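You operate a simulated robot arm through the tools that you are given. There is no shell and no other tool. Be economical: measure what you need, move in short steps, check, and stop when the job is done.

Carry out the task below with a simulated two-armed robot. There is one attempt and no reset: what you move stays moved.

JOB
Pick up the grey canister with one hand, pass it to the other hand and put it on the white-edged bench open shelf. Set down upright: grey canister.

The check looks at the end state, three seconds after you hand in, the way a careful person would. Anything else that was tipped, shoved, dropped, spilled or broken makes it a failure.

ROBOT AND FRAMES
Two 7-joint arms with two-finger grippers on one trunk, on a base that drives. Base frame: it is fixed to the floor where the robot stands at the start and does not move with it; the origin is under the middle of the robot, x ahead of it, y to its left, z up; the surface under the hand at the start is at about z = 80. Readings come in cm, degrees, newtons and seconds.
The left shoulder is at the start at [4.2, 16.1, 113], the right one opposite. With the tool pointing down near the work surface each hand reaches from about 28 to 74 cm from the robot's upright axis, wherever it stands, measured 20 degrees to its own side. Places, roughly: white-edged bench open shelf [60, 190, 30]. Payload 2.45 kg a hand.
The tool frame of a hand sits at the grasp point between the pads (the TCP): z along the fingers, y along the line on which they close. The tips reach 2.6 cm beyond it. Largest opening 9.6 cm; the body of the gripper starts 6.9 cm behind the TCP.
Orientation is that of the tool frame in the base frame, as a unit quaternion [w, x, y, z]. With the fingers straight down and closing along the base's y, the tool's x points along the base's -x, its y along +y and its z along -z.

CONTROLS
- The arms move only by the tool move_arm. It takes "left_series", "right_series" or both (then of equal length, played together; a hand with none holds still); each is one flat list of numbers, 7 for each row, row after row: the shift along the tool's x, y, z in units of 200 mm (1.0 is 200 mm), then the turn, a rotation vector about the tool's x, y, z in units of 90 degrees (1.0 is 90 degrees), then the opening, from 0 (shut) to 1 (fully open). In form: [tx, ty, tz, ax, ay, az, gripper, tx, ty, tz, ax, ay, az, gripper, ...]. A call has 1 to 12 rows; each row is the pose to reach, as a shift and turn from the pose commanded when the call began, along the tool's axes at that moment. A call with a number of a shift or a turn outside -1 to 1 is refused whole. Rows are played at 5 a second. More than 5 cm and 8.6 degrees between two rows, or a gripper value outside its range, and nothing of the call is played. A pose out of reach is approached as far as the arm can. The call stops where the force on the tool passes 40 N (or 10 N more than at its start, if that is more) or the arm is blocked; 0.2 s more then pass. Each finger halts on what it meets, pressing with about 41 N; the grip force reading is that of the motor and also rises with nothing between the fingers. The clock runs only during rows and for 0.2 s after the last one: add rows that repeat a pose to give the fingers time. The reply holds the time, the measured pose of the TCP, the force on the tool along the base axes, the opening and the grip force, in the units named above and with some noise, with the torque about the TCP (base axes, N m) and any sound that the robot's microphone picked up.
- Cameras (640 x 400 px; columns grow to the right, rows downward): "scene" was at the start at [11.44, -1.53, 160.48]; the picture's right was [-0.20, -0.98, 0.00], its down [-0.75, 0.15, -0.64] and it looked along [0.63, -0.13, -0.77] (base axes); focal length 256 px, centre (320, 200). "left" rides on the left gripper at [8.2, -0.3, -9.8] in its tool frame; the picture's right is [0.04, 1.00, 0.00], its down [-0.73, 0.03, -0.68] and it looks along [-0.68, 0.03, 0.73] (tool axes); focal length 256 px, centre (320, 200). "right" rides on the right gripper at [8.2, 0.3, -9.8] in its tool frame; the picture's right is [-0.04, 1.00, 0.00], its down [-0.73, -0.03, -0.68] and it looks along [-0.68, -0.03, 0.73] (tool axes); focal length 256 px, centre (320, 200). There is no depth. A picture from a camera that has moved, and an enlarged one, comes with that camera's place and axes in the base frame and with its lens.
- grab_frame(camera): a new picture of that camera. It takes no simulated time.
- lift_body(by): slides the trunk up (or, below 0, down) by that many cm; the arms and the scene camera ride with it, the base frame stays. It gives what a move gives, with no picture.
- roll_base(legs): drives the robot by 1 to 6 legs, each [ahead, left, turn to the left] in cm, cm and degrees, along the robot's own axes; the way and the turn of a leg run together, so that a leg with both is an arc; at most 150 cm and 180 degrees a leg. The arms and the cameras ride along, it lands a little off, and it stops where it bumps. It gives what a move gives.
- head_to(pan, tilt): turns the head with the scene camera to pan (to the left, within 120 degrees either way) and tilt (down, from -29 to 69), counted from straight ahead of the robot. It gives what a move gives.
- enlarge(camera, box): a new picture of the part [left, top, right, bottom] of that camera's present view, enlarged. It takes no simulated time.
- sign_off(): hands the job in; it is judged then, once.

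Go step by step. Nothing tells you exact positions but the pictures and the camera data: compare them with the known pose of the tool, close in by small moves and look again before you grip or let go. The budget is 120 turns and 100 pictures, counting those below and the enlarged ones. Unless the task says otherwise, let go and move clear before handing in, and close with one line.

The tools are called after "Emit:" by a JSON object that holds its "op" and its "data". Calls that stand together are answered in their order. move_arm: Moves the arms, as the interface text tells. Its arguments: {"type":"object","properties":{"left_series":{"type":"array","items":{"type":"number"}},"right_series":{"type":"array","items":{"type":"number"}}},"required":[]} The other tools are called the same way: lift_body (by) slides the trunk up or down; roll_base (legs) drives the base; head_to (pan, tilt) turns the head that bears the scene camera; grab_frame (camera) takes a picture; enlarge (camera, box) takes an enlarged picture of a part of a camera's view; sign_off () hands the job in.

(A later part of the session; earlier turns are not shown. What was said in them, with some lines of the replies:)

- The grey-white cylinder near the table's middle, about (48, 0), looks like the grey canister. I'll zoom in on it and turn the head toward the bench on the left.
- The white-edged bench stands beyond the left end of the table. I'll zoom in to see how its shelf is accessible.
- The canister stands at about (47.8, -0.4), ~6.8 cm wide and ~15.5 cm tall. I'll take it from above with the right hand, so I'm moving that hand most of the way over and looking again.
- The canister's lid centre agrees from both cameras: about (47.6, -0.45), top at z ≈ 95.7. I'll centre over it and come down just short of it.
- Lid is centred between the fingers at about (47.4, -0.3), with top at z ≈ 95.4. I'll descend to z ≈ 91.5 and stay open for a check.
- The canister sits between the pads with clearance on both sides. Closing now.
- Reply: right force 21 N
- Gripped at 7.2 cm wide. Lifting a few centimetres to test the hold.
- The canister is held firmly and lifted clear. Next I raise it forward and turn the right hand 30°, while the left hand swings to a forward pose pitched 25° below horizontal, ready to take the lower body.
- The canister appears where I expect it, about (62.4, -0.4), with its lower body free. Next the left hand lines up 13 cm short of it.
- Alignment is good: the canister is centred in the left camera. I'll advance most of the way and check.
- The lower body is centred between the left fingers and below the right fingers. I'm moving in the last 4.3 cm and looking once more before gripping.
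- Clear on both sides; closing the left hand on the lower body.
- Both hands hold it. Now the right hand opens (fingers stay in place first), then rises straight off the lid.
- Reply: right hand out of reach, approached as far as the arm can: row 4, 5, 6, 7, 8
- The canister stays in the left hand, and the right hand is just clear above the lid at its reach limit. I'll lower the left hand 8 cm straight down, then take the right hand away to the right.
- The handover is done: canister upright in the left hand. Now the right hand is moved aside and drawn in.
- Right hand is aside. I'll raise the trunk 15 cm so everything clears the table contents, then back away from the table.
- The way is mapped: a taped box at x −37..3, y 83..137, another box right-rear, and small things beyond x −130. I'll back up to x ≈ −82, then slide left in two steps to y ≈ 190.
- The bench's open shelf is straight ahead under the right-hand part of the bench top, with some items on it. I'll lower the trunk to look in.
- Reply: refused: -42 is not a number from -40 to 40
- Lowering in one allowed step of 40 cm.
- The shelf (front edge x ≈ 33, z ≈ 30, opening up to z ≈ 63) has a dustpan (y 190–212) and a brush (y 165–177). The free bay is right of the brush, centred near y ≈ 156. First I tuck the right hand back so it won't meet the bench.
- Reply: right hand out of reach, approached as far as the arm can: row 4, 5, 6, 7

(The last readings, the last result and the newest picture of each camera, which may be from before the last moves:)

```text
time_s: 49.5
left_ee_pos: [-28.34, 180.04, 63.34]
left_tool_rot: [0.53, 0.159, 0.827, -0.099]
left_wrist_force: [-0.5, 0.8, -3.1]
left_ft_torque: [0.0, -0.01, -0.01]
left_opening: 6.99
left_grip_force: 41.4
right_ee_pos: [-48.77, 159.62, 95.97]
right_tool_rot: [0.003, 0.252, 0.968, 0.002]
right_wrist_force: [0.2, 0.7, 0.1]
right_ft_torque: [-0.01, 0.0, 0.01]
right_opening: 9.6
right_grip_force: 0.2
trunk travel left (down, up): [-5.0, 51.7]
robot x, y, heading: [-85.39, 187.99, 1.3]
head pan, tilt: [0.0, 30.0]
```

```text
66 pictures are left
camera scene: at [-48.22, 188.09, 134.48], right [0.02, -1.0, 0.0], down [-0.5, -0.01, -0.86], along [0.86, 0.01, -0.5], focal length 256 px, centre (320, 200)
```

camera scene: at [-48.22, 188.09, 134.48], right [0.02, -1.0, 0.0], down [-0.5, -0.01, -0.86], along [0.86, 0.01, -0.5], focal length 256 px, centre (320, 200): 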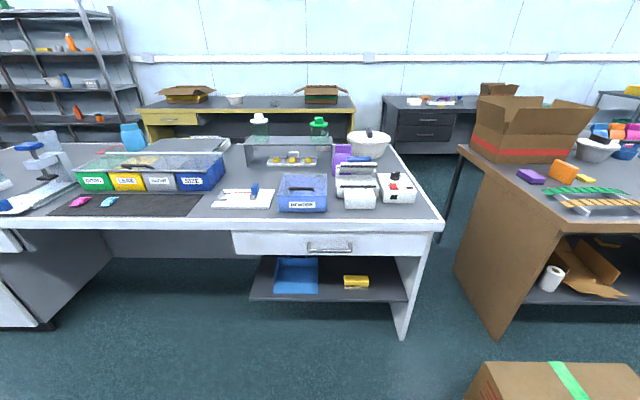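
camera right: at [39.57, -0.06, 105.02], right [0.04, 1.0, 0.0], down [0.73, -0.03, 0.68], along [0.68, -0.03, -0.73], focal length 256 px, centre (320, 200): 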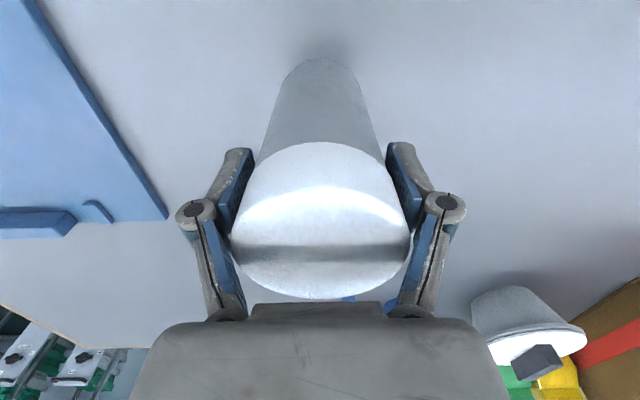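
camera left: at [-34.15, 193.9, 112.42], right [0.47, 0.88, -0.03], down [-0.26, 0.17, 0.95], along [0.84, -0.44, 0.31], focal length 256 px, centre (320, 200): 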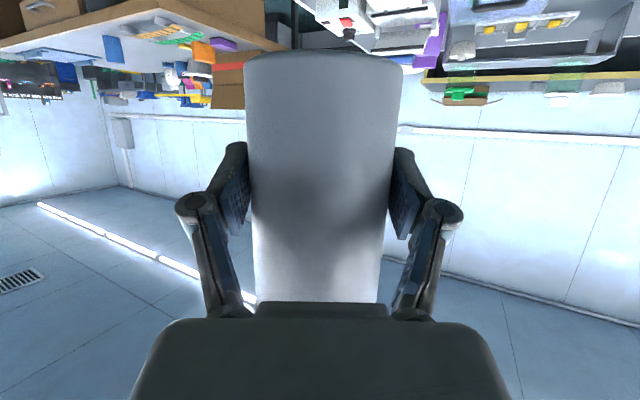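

Still held, and the view into the shelf is now clear. Second half of the left-hand move, then the trunk down the last 4.5 cm.

Emit:
{"op": "move_arm", "data": {"left_series": [0.148, -0.117, 0.044, -0.019, 0, -0.0087, 0.4, 0.297, -0.233, 0.088, -0.038, 0, -0.0174, 0.4, 0.445, -0.35, 0.133, -0.057, 0, -0.026, 0.4, 0.593, -0.467, 0.177, -0.0757, 0, -0.0348, 0.4, 0.593, -0.467, 0.177, -0.0757, 0, -0.0348, 0.4]}}

Emit:
{"op": "lift_body", "data": {"by": -4.5}}

Emit:
{"op": "head_to", "data": {"pan": -5, "tilt": 60}}

Emit:
{"op": "grab_frame", "data": {"camera": "scene"}}

Emit:
{"op": "grab_frame", "data": {"camera": "left"}}

```text
time_s: 50.9
left_ee_pos: [-32.23, 174.91, 49.62]
left_tool_rot: [0.547, 0.126, 0.827, -0.032]
left_wrist_force: [-0.6, -0.8, -2.6]
left_ft_torque: [-0.01, 0.03, -0.02]
left_opening: 7.02
left_grip_force: 41.3
right_ee_pos: [-49.03, 159.7, 96.05]
right_tool_rot: [0.006, 0.252, 0.968, 0.001]
right_wrist_force: [0.2, -0.6, 0.0]
right_ft_torque: [-0.03, -0.03, 0.0]
right_opening: 9.6
right_grip_force: 0.0
trunk travel left (down, up): [-5.0, 51.7]
robot x, y, heading: [-85.19, 187.77, 1.1]
head pan, tilt: [0.0, 30.0]
stopped in row 5 (left hand): the arm was blocked; the commanded pose is now the measured one
```

```text
time_s: 51.8
left_ee_pos: [-31.35, 177.31, 43.59]
left_tool_rot: [0.551, 0.152, 0.82, -0.01]
left_wrist_force: [-0.4, -0.7, -2.3]
left_ft_torque: [0.03, 0.01, 0.02]
left_opening: 7.0
left_grip_force: 40.9
right_ee_pos: [-45.72, 160.57, 89.1]
right_tool_rot: [-0.045, 0.251, 0.967, -0.018]
right_wrist_force: [-0.4, 0.0, -1.2]
right_ft_torque: [-0.02, -0.03, -0.03]
right_opening: 9.61
right_grip_force: 0.1
trunk travel left (down, up): [-0.5, 56.2]
robot x, y, heading: [-84.99, 187.78, 0.8]
head pan, tilt: [0.0, 30.0]
```

```text
time_s: 52.7
left_ee_pos: [-31.42, 177.6, 43.21]
left_tool_rot: [0.549, 0.152, 0.822, -0.012]
left_wrist_force: [-0.4, -0.1, -2.7]
left_ft_torque: [0.01, -0.01, -0.04]
left_opening: 6.99
left_grip_force: 40.5
right_ee_pos: [-45.53, 161.13, 88.95]
right_tool_rot: [-0.047, 0.25, 0.967, -0.02]
right_wrist_force: [0.2, 0.4, -0.3]
right_ft_torque: [0.0, -0.01, 0.0]
right_opening: 9.6
right_grip_force: 0.0
trunk travel left (down, up): [-0.5, 56.2]
robot x, y, heading: [-85.4, 187.92, 1.0]
head pan, tilt: [-5.0, 60.0]
```

```text
65 pictures are left
camera scene: at [-43.33, 189.31, 123.32], right [-0.07, -1.0, 0.01], down [-0.87, 0.06, -0.48], along [0.48, -0.05, -0.87], focal length 256 px, centre (320, 200)
```

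scene: 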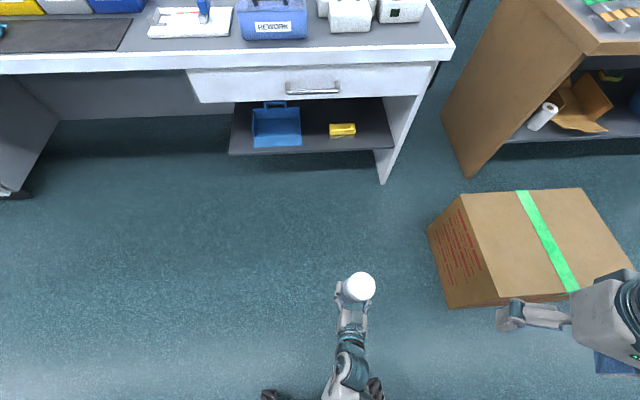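

```text
64 pictures are left
camera left: at [-43.3, 180.91, 39.61], right [0.25, 0.96, 0.11], down [-0.35, -0.02, 0.94], along [0.9, -0.27, 0.33], focal length 256 px, centre (320, 200)
```

left: 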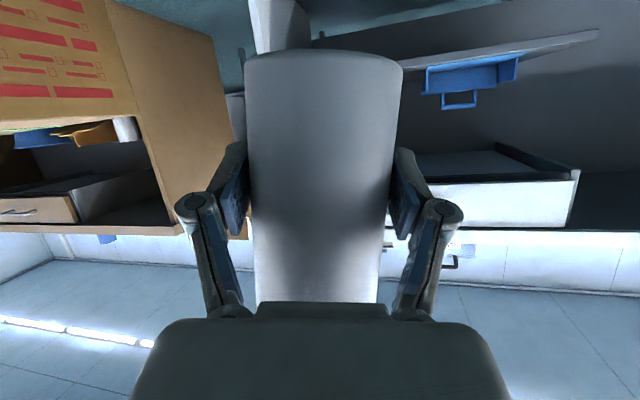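

The left arm got cramped against the body (the trunk leans forward as it goes down). I'll raise the trunk 10 cm and extend the left hand forward, where there is free floor space.

Emit:
{"op": "lift_body", "data": {"by": 10}}

Emit:
{"op": "grab_frame", "data": {"camera": "scene"}}

```text
time_s: 54.1
left_ee_pos: [-32.13, 178.05, 52.19]
left_tool_rot: [0.54, 0.153, 0.827, -0.006]
left_wrist_force: [-0.6, 0.4, -3.0]
left_ft_torque: [-0.02, -0.01, 0.01]
left_opening: 6.97
left_grip_force: 41.5
right_ee_pos: [-45.84, 160.63, 98.92]
right_tool_rot: [-0.047, 0.251, 0.967, -0.017]
right_wrist_force: [-0.6, 0.8, 1.1]
right_ft_torque: [-0.02, 0.05, -0.01]
right_opening: 9.59
right_grip_force: 0.1
trunk travel left (down, up): [-10.5, 46.2]
robot x, y, heading: [-85.48, 187.51, 1.1]
head pan, tilt: [-5.0, 60.0]
```

```text
63 pictures are left
camera scene: at [-56.6, 188.74, 137.47], right [-0.07, -1.0, 0.01], down [-0.87, 0.06, -0.49], along [0.49, -0.04, -0.87], focal length 256 px, centre (320, 200)
```

scene: 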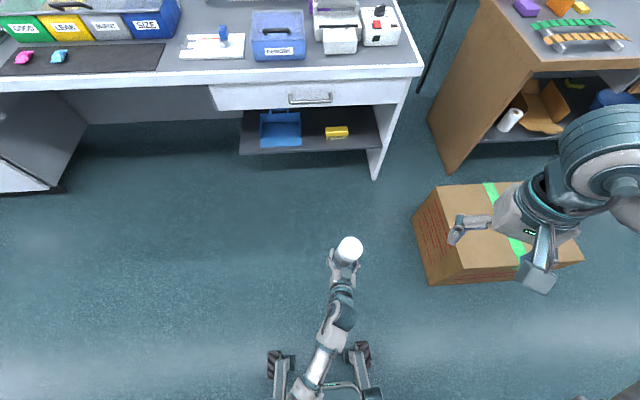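

The camera confirms the trunk leans less now. I'll level the left hand (about 10° roll) and extend it 15 cm forward.

Emit:
{"op": "move_arm", "data": {"left_series": [-0.078, 0.013, 0.174, 0, 0, -0.03, 0.4, -0.157, 0.026, 0.348, 0, 0, -0.06, 0.4, -0.235, 0.038, 0.52, 0, 0, -0.09, 0.4, -0.313, 0.051, 0.695, 0, 0, -0.109, 0.4, -0.313, 0.051, 0.695, 0, 0, -0.109, 0.4]}}

Emit:
{"op": "grab_frame", "data": {"camera": "scene"}}

```text
time_s: 55.3
left_ee_pos: [-17.76, 171.82, 54.81]
left_tool_rot: [0.538, 0.056, 0.837, -0.081]
left_wrist_force: [0.0, -0.1, -2.5]
left_ft_torque: [0.0, -0.05, 0.02]
left_opening: 6.98
left_grip_force: 40.8
right_ee_pos: [-46.57, 159.65, 98.77]
right_tool_rot: [-0.044, 0.251, 0.967, -0.01]
right_wrist_force: [0.5, 0.2, -0.6]
right_ft_torque: [0.04, 0.01, 0.01]
right_opening: 9.6
right_grip_force: 0.0
trunk travel left (down, up): [-10.5, 46.2]
robot x, y, heading: [-85.23, 188.09, 0.9]
head pan, tilt: [-5.0, 60.0]
```

```text
62 pictures are left
camera scene: at [-57.5, 187.15, 137.62], right [-0.07, -1.0, 0.0], down [-0.87, 0.06, -0.49], along [0.49, -0.03, -0.87], focal length 256 px, centre (320, 200)
```

scene: 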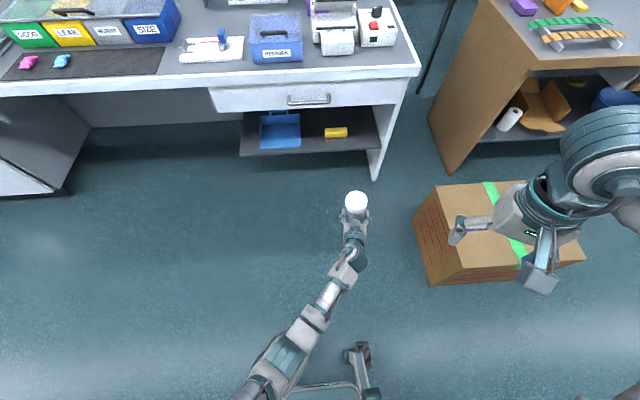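

Nearly level now (4° the other way) and yaw −12°. I'll take out that roll and lower the hand 11 cm.

Emit:
{"op": "move_arm", "data": {"left_series": [0.15, 0.012, 0.067, 0, 0, 0.017, 0.4, 0.3, 0.024, 0.134, 0, 0, 0.035, 0.4, 0.45, 0.037, 0.2, 0, 0, 0.052, 0.4, 0.5, 0.041, 0.224, 0, 0, 0.052, 0.4, 0.5, 0.041, 0.224, 0, 0, 0.052, 0.4]}}

Emit:
{"op": "grab_frame", "data": {"camera": "scene"}}

Emit:
{"op": "grab_frame", "data": {"camera": "left"}}

```text
time_s: 56.5
left_ee_pos: [-18.05, 172.16, 44.93]
left_tool_rot: [0.541, 0.089, 0.834, -0.059]
left_wrist_force: [-0.7, -0.4, -2.0]
left_ft_torque: [-0.01, 0.0, 0.0]
left_opening: 6.99
left_grip_force: 41.3
left hand out of reach, approached as far as the arm can: row 3, 4, 5
right_ee_pos: [-46.54, 159.94, 98.93]
right_tool_rot: [-0.042, 0.251, 0.967, -0.011]
right_wrist_force: [-1.2, -0.6, -1.0]
right_ft_torque: [0.0, 0.0, 0.0]
right_opening: 9.61
right_grip_force: 0.1
trunk travel left (down, up): [-10.5, 46.2]
robot x, y, heading: [-85.34, 188.09, 0.7]
head pan, tilt: [-5.0, 60.0]
```

```text
61 pictures are left
camera scene: at [-57.42, 187.35, 137.6], right [-0.07, -1.0, 0.0], down [-0.87, 0.06, -0.49], along [0.49, -0.03, -0.87], focal length 256 px, centre (320, 200)
```

scene: 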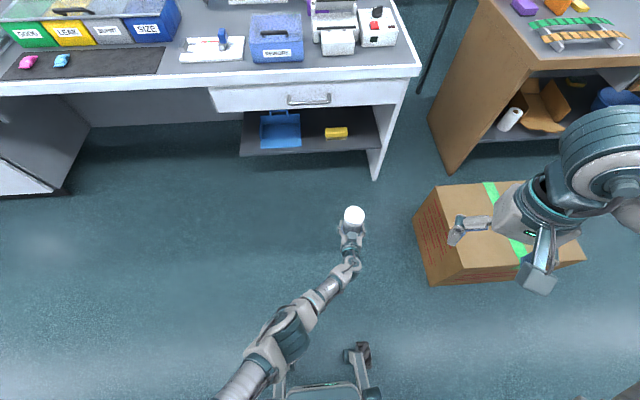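

```text
60 pictures are left
camera left: at [-30.18, 174.34, 41.28], right [0.2, 0.98, -0.04], down [-0.31, 0.1, 0.95], along [0.93, -0.17, 0.32], focal length 256 px, centre (320, 200)
```

left: 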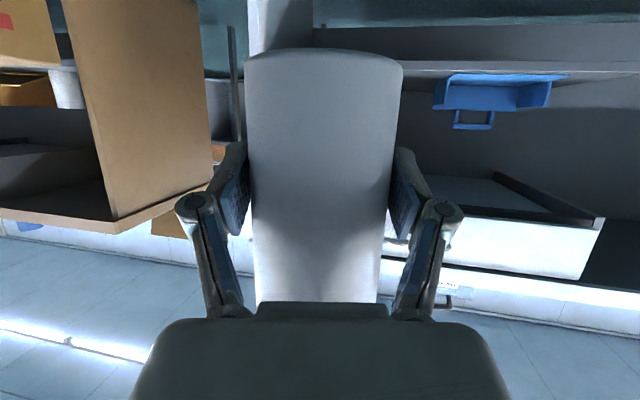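

The canister is level again at z ≈ 45 and rel. (67, −16) ahead of the robot. I'll drop the trunk 4 cm, slide right 16 cm, and drive forward 38 cm, staying short of the shelf.

Emit:
{"op": "lift_body", "data": {"by": -4}}

Emit:
{"op": "roll_base", "data": {"legs": [[0, -16, 0], [36, 0, 0]]}}

Emit:
{"op": "head_to", "data": {"pan": -10, "tilt": 45}}

Emit:
{"op": "grab_frame", "data": {"camera": "scene"}}

Emit:
{"op": "grab_frame", "data": {"camera": "left"}}

```text
time_s: 57.3
left_ee_pos: [-18.16, 172.21, 41.06]
left_tool_rot: [0.542, 0.09, 0.834, -0.059]
left_wrist_force: [0.8, 0.0, -3.4]
left_ft_torque: [0.05, 0.05, 0.0]
left_opening: 7.0
left_grip_force: 41.1
right_ee_pos: [-46.58, 159.87, 95.01]
right_tool_rot: [-0.042, 0.25, 0.967, -0.01]
right_wrist_force: [-0.1, 0.0, -0.6]
right_ft_torque: [0.02, -0.03, 0.01]
right_opening: 9.57
right_grip_force: 0.0
trunk travel left (down, up): [-6.5, 50.2]
robot x, y, heading: [-85.21, 187.62, 0.8]
head pan, tilt: [-5.0, 60.0]
```

```text
time_s: 60.6
left_ee_pos: [18.2, 156.2, 40.69]
left_tool_rot: [0.54, 0.092, 0.834, -0.061]
left_wrist_force: [-0.1, -0.7, -2.6]
left_ft_torque: [0.03, 0.01, 0.01]
left_opening: 6.99
left_grip_force: 41.0
right_ee_pos: [-10.09, 143.88, 94.75]
right_tool_rot: [-0.044, 0.253, 0.966, -0.011]
right_wrist_force: [-0.1, 0.0, 0.0]
right_ft_torque: [0.0, -0.02, 0.0]
right_opening: 9.57
right_grip_force: 0.0
trunk travel left (down, up): [-6.5, 50.2]
robot x, y, heading: [-48.87, 172.09, 0.7]
head pan, tilt: [-5.0, 60.0]
```

```text
time_s: 61.4
left_ee_pos: [18.07, 156.29, 41.1]
left_tool_rot: [0.543, 0.091, 0.832, -0.062]
left_wrist_force: [-0.4, 0.1, -2.6]
left_ft_torque: [-0.04, 0.03, 0.01]
left_opening: 6.99
left_grip_force: 41.0
right_ee_pos: [-10.78, 144.39, 95.18]
right_tool_rot: [-0.042, 0.254, 0.966, -0.013]
right_wrist_force: [-0.2, -0.1, 0.2]
right_ft_torque: [-0.05, 0.01, 0.02]
right_opening: 9.61
right_grip_force: 0.1
trunk travel left (down, up): [-6.5, 50.2]
robot x, y, heading: [-48.96, 172.29, 0.8]
head pan, tilt: [-10.0, 45.0]
```

```text
59 pictures are left
camera scene: at [-14.58, 170.29, 134.25], right [-0.17, -0.99, -0.01], down [-0.7, 0.12, -0.7], along [0.69, -0.11, -0.71], focal length 256 px, centre (320, 200)
```

scene: 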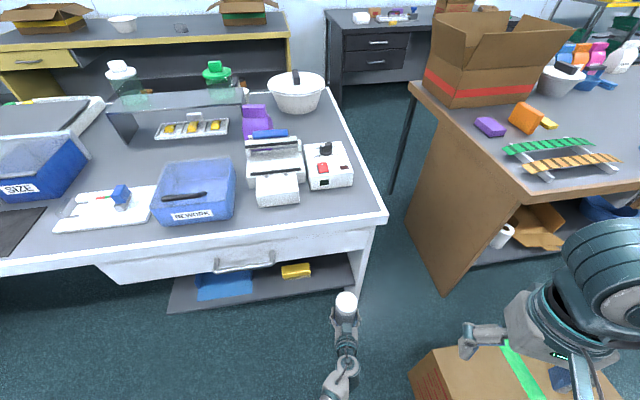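

```text
58 pictures are left
camera left: at [5.96, 158.48, 37.41], right [0.2, 0.98, -0.04], down [-0.31, 0.11, 0.94], along [0.93, -0.18, 0.33], focal length 256 px, centre (320, 200)
```

left: 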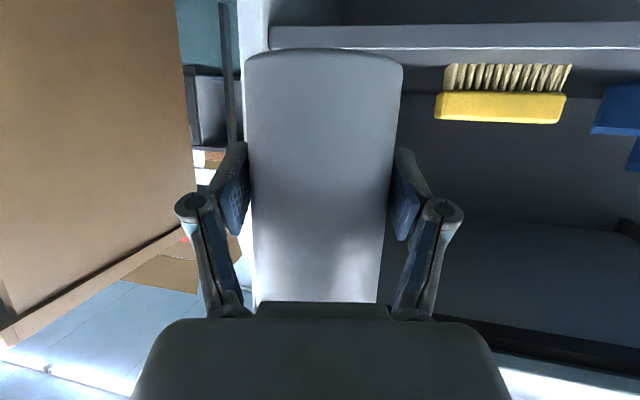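

The hand is lined up with the free bay: side panel at y ≈ 147.5, brush at y ≥ 166, hand at y ≈ 156.3. I'll drive 13 cm in and check clearances.

Emit:
{"op": "roll_base", "data": {"legs": [[13, 0, 0]]}}

Emit:
{"op": "grab_frame", "data": {"camera": "left"}}

Emit:
{"op": "grab_frame", "data": {"camera": "scene"}}

```text
time_s: 62.7
left_ee_pos: [31.09, 156.38, 40.91]
left_tool_rot: [0.542, 0.091, 0.833, -0.062]
left_wrist_force: [-0.2, 0.5, -3.6]
left_ft_torque: [0.01, 0.0, -0.02]
left_opening: 7.0
left_grip_force: 41.0
right_ee_pos: [2.4, 144.32, 95.12]
right_tool_rot: [-0.042, 0.254, 0.966, -0.013]
right_wrist_force: [0.9, 0.6, -0.6]
right_ft_torque: [0.0, 0.04, 0.01]
right_opening: 9.6
right_grip_force: 0.0
trunk travel left (down, up): [-6.5, 50.2]
robot x, y, heading: [-35.66, 172.33, 0.4]
head pan, tilt: [-10.0, 45.0]
```

```text
57 pictures are left
camera left: at [18.9, 158.6, 37.32], right [0.2, 0.98, -0.04], down [-0.31, 0.1, 0.95], along [0.93, -0.18, 0.32], focal length 256 px, centre (320, 200)
```

left: 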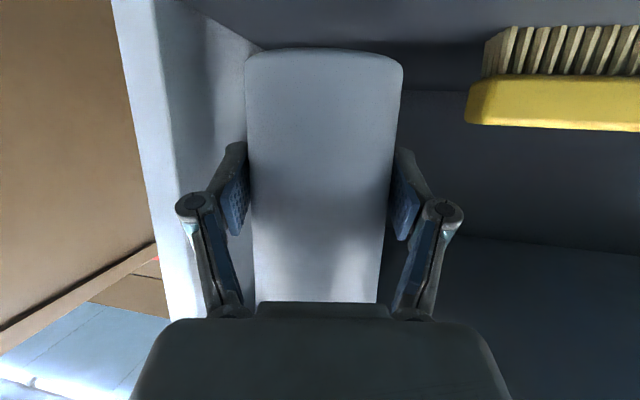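

```text
56 pictures are left
camera scene: at [-1.5, 170.74, 134.23], right [-0.16, -0.99, 0.0], down [-0.7, 0.12, -0.7], along [0.69, -0.11, -0.71], focal length 256 px, centre (320, 200)
```

scene: 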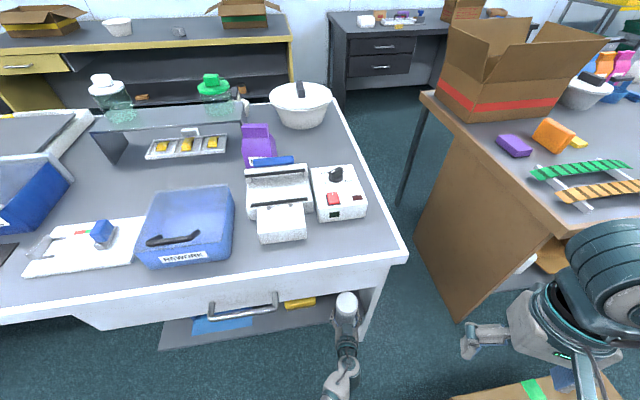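

Clearances are good on both sides. Driving the last 9 cm in.

Emit:
{"op": "roll_base", "data": {"legs": [[9, 0, 0]]}}

Emit:
{"op": "grab_frame", "data": {"camera": "left"}}

Emit:
{"op": "head_to", "data": {"pan": -20, "tilt": 60}}

Emit:
{"op": "grab_frame", "data": {"camera": "scene"}}

```text
time_s: 63.8
left_ee_pos: [39.89, 156.39, 41.21]
left_tool_rot: [0.544, 0.092, 0.831, -0.064]
left_wrist_force: [0.8, -0.6, -2.8]
left_ft_torque: [0.01, -0.02, -0.03]
left_opening: 6.99
left_grip_force: 40.5
right_ee_pos: [10.86, 144.62, 95.44]
right_tool_rot: [-0.04, 0.255, 0.966, -0.013]
right_wrist_force: [0.1, -0.3, 0.8]
right_ft_torque: [0.01, 0.02, 0.02]
right_opening: 9.63
right_grip_force: 0.1
trunk travel left (down, up): [-6.5, 50.2]
robot x, y, heading: [-26.69, 172.24, 0.2]
head pan, tilt: [-10.0, 45.0]
```

```text
55 pictures are left
camera left: at [27.73, 158.61, 37.51], right [0.21, 0.98, -0.04], down [-0.31, 0.11, 0.94], along [0.93, -0.18, 0.33], focal length 256 px, centre (320, 200)
```

left: 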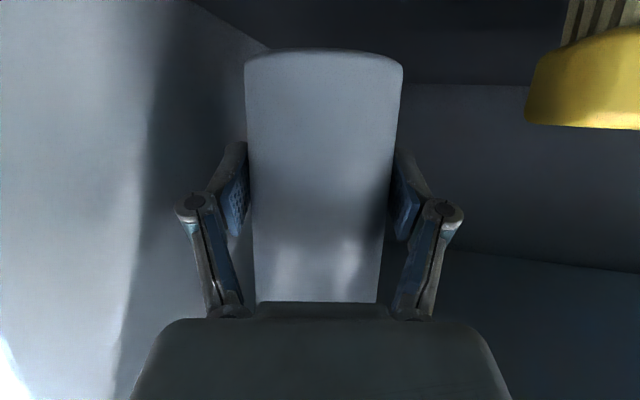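

```text
time_s: 64.6
left_ee_pos: [39.73, 156.36, 41.63]
left_tool_rot: [0.547, 0.091, 0.83, -0.064]
left_wrist_force: [0.1, -0.1, -2.3]
left_ft_torque: [-0.01, -0.01, -0.02]
left_opening: 6.99
left_grip_force: 40.9
right_ee_pos: [10.27, 144.84, 95.82]
right_tool_rot: [-0.035, 0.253, 0.967, -0.014]
right_wrist_force: [0.2, -0.2, -0.7]
right_ft_torque: [-0.01, 0.01, -0.02]
right_opening: 9.61
right_grip_force: 0.1
trunk travel left (down, up): [-6.5, 50.2]
robot x, y, heading: [-26.43, 172.3, 0.5]
head pan, tilt: [-20.0, 60.0]
```

```text
54 pictures are left
camera scene: at [5.58, 169.85, 132.34], right [-0.33, -0.94, 0.0], down [-0.82, 0.29, -0.49], along [0.47, -0.16, -0.87], focal length 256 px, centre (320, 200)
```

scene: 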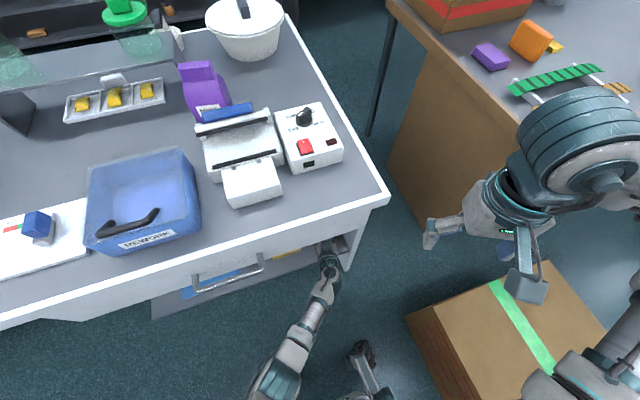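

The hand is in the bay at (39.7, 156.4, 41.6), pitched about 1.8° too shallow. I'll correct that and lower 3 cm.

Emit:
{"op": "move_arm", "data": {"left_series": [0.046, 0, 0.02, 0, 0.01, 0, 0.4, 0.092, 0, 0.039, 0, 0.02, 0, 0.4, 0.138, 0, 0.059, 0, 0.02, 0, 0.4, 0.138, 0, 0.059, 0, 0.02, 0, 0.4]}}

Emit:
{"op": "grab_frame", "data": {"camera": "left"}}

```text
time_s: 65.6
left_ee_pos: [39.69, 156.18, 38.65]
left_tool_rot: [0.534, 0.093, 0.838, -0.064]
left_wrist_force: [-0.4, -0.2, -2.5]
left_ft_torque: [-0.02, 0.02, 0.03]
left_opening: 6.99
left_grip_force: 41.6
right_ee_pos: [10.32, 144.93, 95.54]
right_tool_rot: [-0.036, 0.255, 0.966, -0.014]
right_wrist_force: [0.6, 0.7, 0.5]
right_ft_torque: [-0.02, 0.0, 0.02]
right_opening: 9.6
right_grip_force: 0.0
trunk travel left (down, up): [-6.5, 50.2]
robot x, y, heading: [-27.1, 172.36, 0.2]
head pan, tilt: [-20.0, 60.0]
```

```text
53 pictures are left
camera left: at [27.55, 158.57, 35.24], right [0.2, 0.98, -0.04], down [-0.29, 0.1, 0.95], along [0.94, -0.18, 0.3], focal length 256 px, centre (320, 200)
```

left: 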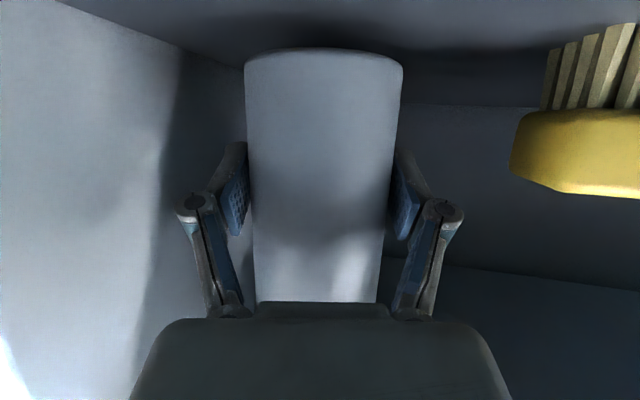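

Level and upright now. I'm lowering in small steps, watching the force for contact.

Emit:
{"op": "move_arm", "data": {"left_series": [0.0136, 0, 0.0063, 0, 0, 0, 0.4, 0.0272, 0, 0.0126, 0, 0, 0, 0.4, 0.0408, 0, 0.019, 0, 0, 0, 0.4, 0.0544, 0, 0.0253, 0, 0, 0, 0.4, 0.0544, 0, 0.0253, 0, 0, 0, 0.4]}}

```text
time_s: 66.8
left_ee_pos: [39.61, 156.48, 37.84]
left_tool_rot: [0.534, 0.091, 0.838, -0.063]
left_wrist_force: [0.3, 0.1, -3.0]
left_ft_torque: [0.03, 0.0, 0.02]
left_opening: 7.01
left_grip_force: 41.0
left hand out of reach, approached as far as the arm can: row 3, 4, 5
right_ee_pos: [10.26, 144.9, 95.66]
right_tool_rot: [-0.036, 0.254, 0.966, -0.014]
right_wrist_force: [0.2, -0.1, 0.0]
right_ft_torque: [0.02, -0.01, 0.02]
right_opening: 9.59
right_grip_force: 0.0
trunk travel left (down, up): [-6.5, 50.2]
robot x, y, heading: [-27.01, 172.34, 0.3]
head pan, tilt: [-20.0, 60.0]
```

The arm is at its lowest reach; no contact yet. I'll finish with small trunk steps, reading the force each time.

Emit:
{"op": "lift_body", "data": {"by": -0.6}}

Emit:
{"op": "grab_frame", "data": {"camera": "left"}}

```text
time_s: 67.3
left_ee_pos: [39.49, 156.38, 37.51]
left_tool_rot: [0.536, 0.092, 0.837, -0.064]
left_wrist_force: [2.1, -4.3, 11.3]
left_ft_torque: [0.19, -0.4, -0.15]
left_opening: 7.01
left_grip_force: 41.1
right_ee_pos: [10.22, 144.98, 95.2]
right_tool_rot: [-0.035, 0.255, 0.966, -0.014]
right_wrist_force: [-0.6, -0.9, 0.0]
right_ft_torque: [0.01, 0.03, 0.01]
right_opening: 9.6
right_grip_force: 0.1
trunk travel left (down, up): [-5.9, 50.8]
robot x, y, heading: [-27.01, 172.45, 0.8]
head pan, tilt: [-20.0, 60.0]
```

```text
52 pictures are left
camera left: at [27.28, 158.7, 34.09], right [0.21, 0.98, -0.04], down [-0.29, 0.1, 0.95], along [0.93, -0.18, 0.31], focal length 256 px, centre (320, 200)
```

left: 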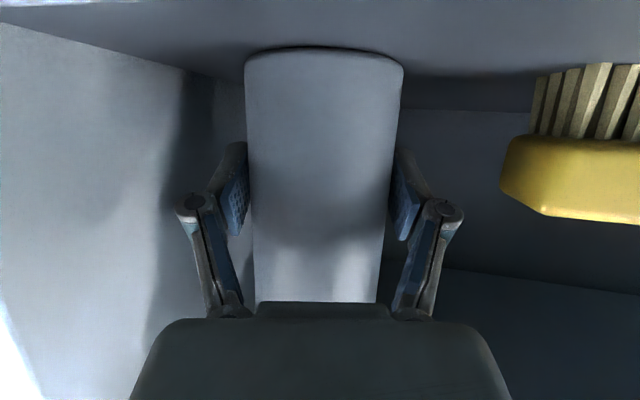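

Contact: 11 N upward, with the canister upright on the shelf. Now I open the left hand gently without moving it.

Emit:
{"op": "move_arm", "data": {"left_series": [0, 0, 0, 0, 0, 0, 0.75, 0, 0, 0, 0, 0, 0, 0.82, 0, 0, 0, 0, 0, 0, 0.9, 0, 0, 0, 0, 0, 0, 0.9]}}

Emit:
{"op": "grab_frame", "data": {"camera": "left"}}

```text
time_s: 68.3
left_ee_pos: [39.5, 156.58, 37.26]
left_tool_rot: [0.534, 0.092, 0.838, -0.063]
left_wrist_force: [0.1, 0.2, -0.3]
left_ft_torque: [0.01, -0.01, 0.02]
left_opening: 8.62
left_grip_force: 0.0
right_ee_pos: [10.21, 144.89, 95.12]
right_tool_rot: [-0.036, 0.254, 0.966, -0.014]
right_wrist_force: [0.2, -0.5, -0.8]
right_ft_torque: [-0.03, -0.01, 0.0]
right_opening: 9.6
right_grip_force: 0.1
trunk travel left (down, up): [-5.9, 50.8]
robot x, y, heading: [-26.96, 172.34, 0.4]
head pan, tilt: [-20.0, 60.0]
```

```text
51 pictures are left
camera left: at [27.25, 158.84, 33.81], right [0.2, 0.98, -0.04], down [-0.29, 0.1, 0.95], along [0.94, -0.18, 0.3], focal length 256 px, centre (320, 200)
```

left: 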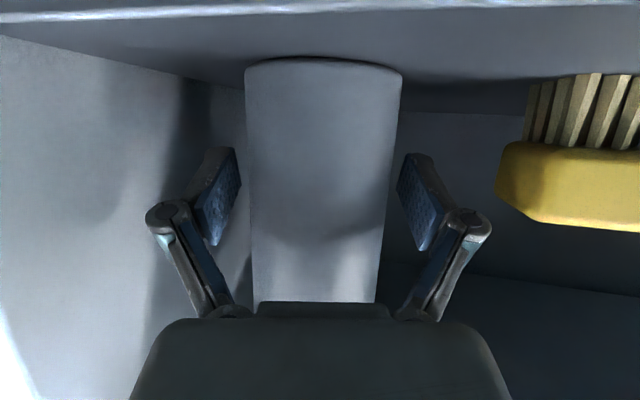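

The canister stands free between the open fingers. I'm withdrawing straight back along the fingers.

Emit:
{"op": "move_arm", "data": {"left_series": [0, 0, -0.05, 0, 0, 0, 0.9, 0, 0, -0.12, 0, 0, 0, 0.9, 0, 0, -0.2, 0, 0, 0, 0.9, 0, 0, -0.3, 0, 0, 0, 0.9, 0, 0, -0.4, 0, 0, 0, 0.9, 0, 0, -0.5, 0, 0, 0, 0.9, 0, 0, -0.5, 0, 0, 0, 0.9]}}

Emit:
{"op": "grab_frame", "data": {"camera": "left"}}

```text
time_s: 69.9
left_ee_pos: [30.51, 158.65, 41.73]
left_tool_rot: [0.533, 0.092, 0.839, -0.062]
left_wrist_force: [0.2, -0.2, 0.5]
left_ft_torque: [0.03, -0.01, 0.03]
left_opening: 8.66
left_grip_force: 0.0
right_ee_pos: [10.34, 144.97, 95.03]
right_tool_rot: [-0.037, 0.255, 0.966, -0.014]
right_wrist_force: [0.9, 0.5, 0.2]
right_ft_torque: [0.0, 0.01, -0.01]
right_opening: 9.6
right_grip_force: 0.1
trunk travel left (down, up): [-5.9, 50.8]
robot x, y, heading: [-27.27, 172.46, 0.4]
head pan, tilt: [-20.0, 60.0]
```

```text
50 pictures are left
camera left: at [18.25, 161.01, 38.24], right [0.2, 0.98, -0.04], down [-0.29, 0.1, 0.95], along [0.94, -0.18, 0.3], focal length 256 px, centre (320, 200)
```

left: 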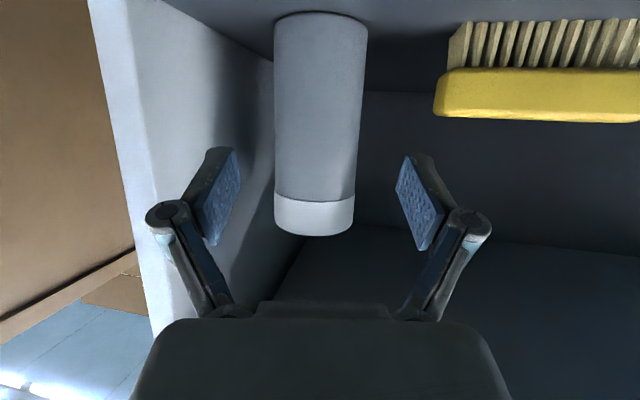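

The canister stands upright on the shelf and the fingers are clear of it. I'll back the base out 40 cm and take a final look.

Emit:
{"op": "roll_base", "data": {"legs": [[-40, 0, 0]]}}

Emit:
{"op": "head_to", "data": {"pan": -5, "tilt": 35}}

Emit:
{"op": "grab_frame", "data": {"camera": "scene"}}

Emit:
{"op": "grab_frame", "data": {"camera": "left"}}

```text
time_s: 72.4
left_ee_pos: [-10.07, 158.39, 41.69]
left_tool_rot: [0.534, 0.092, 0.838, -0.063]
left_wrist_force: [-0.2, -0.9, 0.6]
left_ft_torque: [0.01, 0.03, 0.0]
left_opening: 8.64
left_grip_force: 0.2
right_ee_pos: [-30.14, 144.66, 95.26]
right_tool_rot: [-0.035, 0.253, 0.967, -0.014]
right_wrist_force: [-0.9, -0.6, 0.2]
right_ft_torque: [0.02, -0.01, 0.04]
right_opening: 9.6
right_grip_force: 0.0
trunk travel left (down, up): [-5.9, 50.8]
robot x, y, heading: [-67.62, 171.97, 0.6]
head pan, tilt: [-20.0, 60.0]
```

```text
time_s: 73.3
left_ee_pos: [-10.08, 158.55, 41.85]
left_tool_rot: [0.535, 0.09, 0.838, -0.063]
left_wrist_force: [-0.3, -1.5, 1.0]
left_ft_torque: [0.03, 0.01, 0.0]
left_opening: 8.65
left_grip_force: 0.0
right_ee_pos: [-30.69, 144.8, 95.21]
right_tool_rot: [-0.034, 0.253, 0.967, -0.015]
right_wrist_force: [0.2, 1.0, -0.9]
right_ft_torque: [0.01, 0.04, 0.0]
right_opening: 9.62
right_grip_force: 0.1
trunk travel left (down, up): [-5.9, 50.8]
robot x, y, heading: [-67.2, 172.32, 0.3]
head pan, tilt: [-5.0, 35.0]
```

```text
49 pictures are left
camera scene: at [-31.79, 171.26, 134.95], right [-0.08, -1.0, 0.0], down [-0.58, 0.05, -0.82], along [0.81, -0.06, -0.58], focal length 256 px, centre (320, 200)
```

scene: 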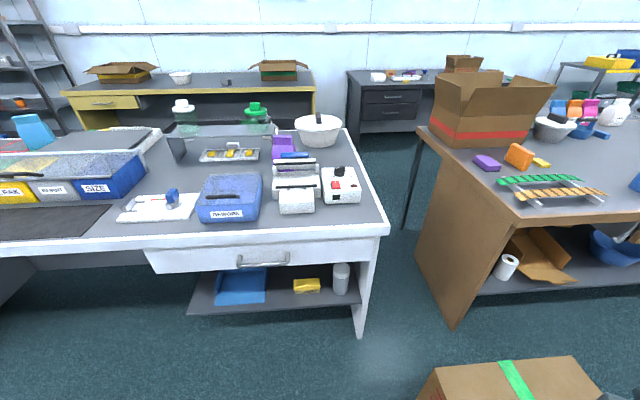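

```text
48 pictures are left
camera left: at [-22.39, 160.79, 38.48], right [0.2, 0.98, -0.04], down [-0.29, 0.1, 0.95], along [0.93, -0.18, 0.31], focal length 256 px, centre (320, 200)
```

left: 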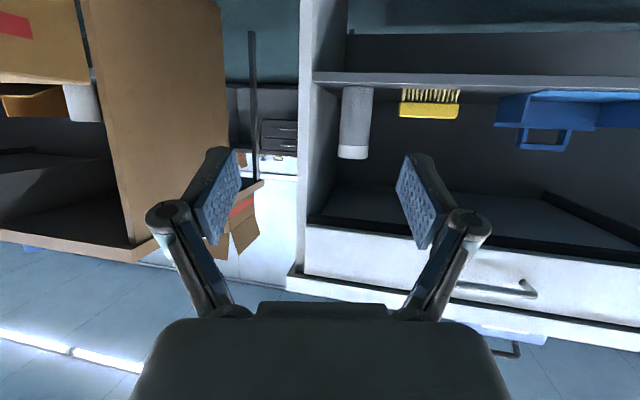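

The canister stands upright on the bench's open shelf beside the brush, nothing else has moved, and both hands are clear. Handing in.

Emit:
{"op": "sign_off", "data": {}}

```text
The job is handed in.
```

The grey canister was picked up with the right hand, passed to the left, and now stands upright on the white-edged bench's open shelf. Nothing else was seen to move.
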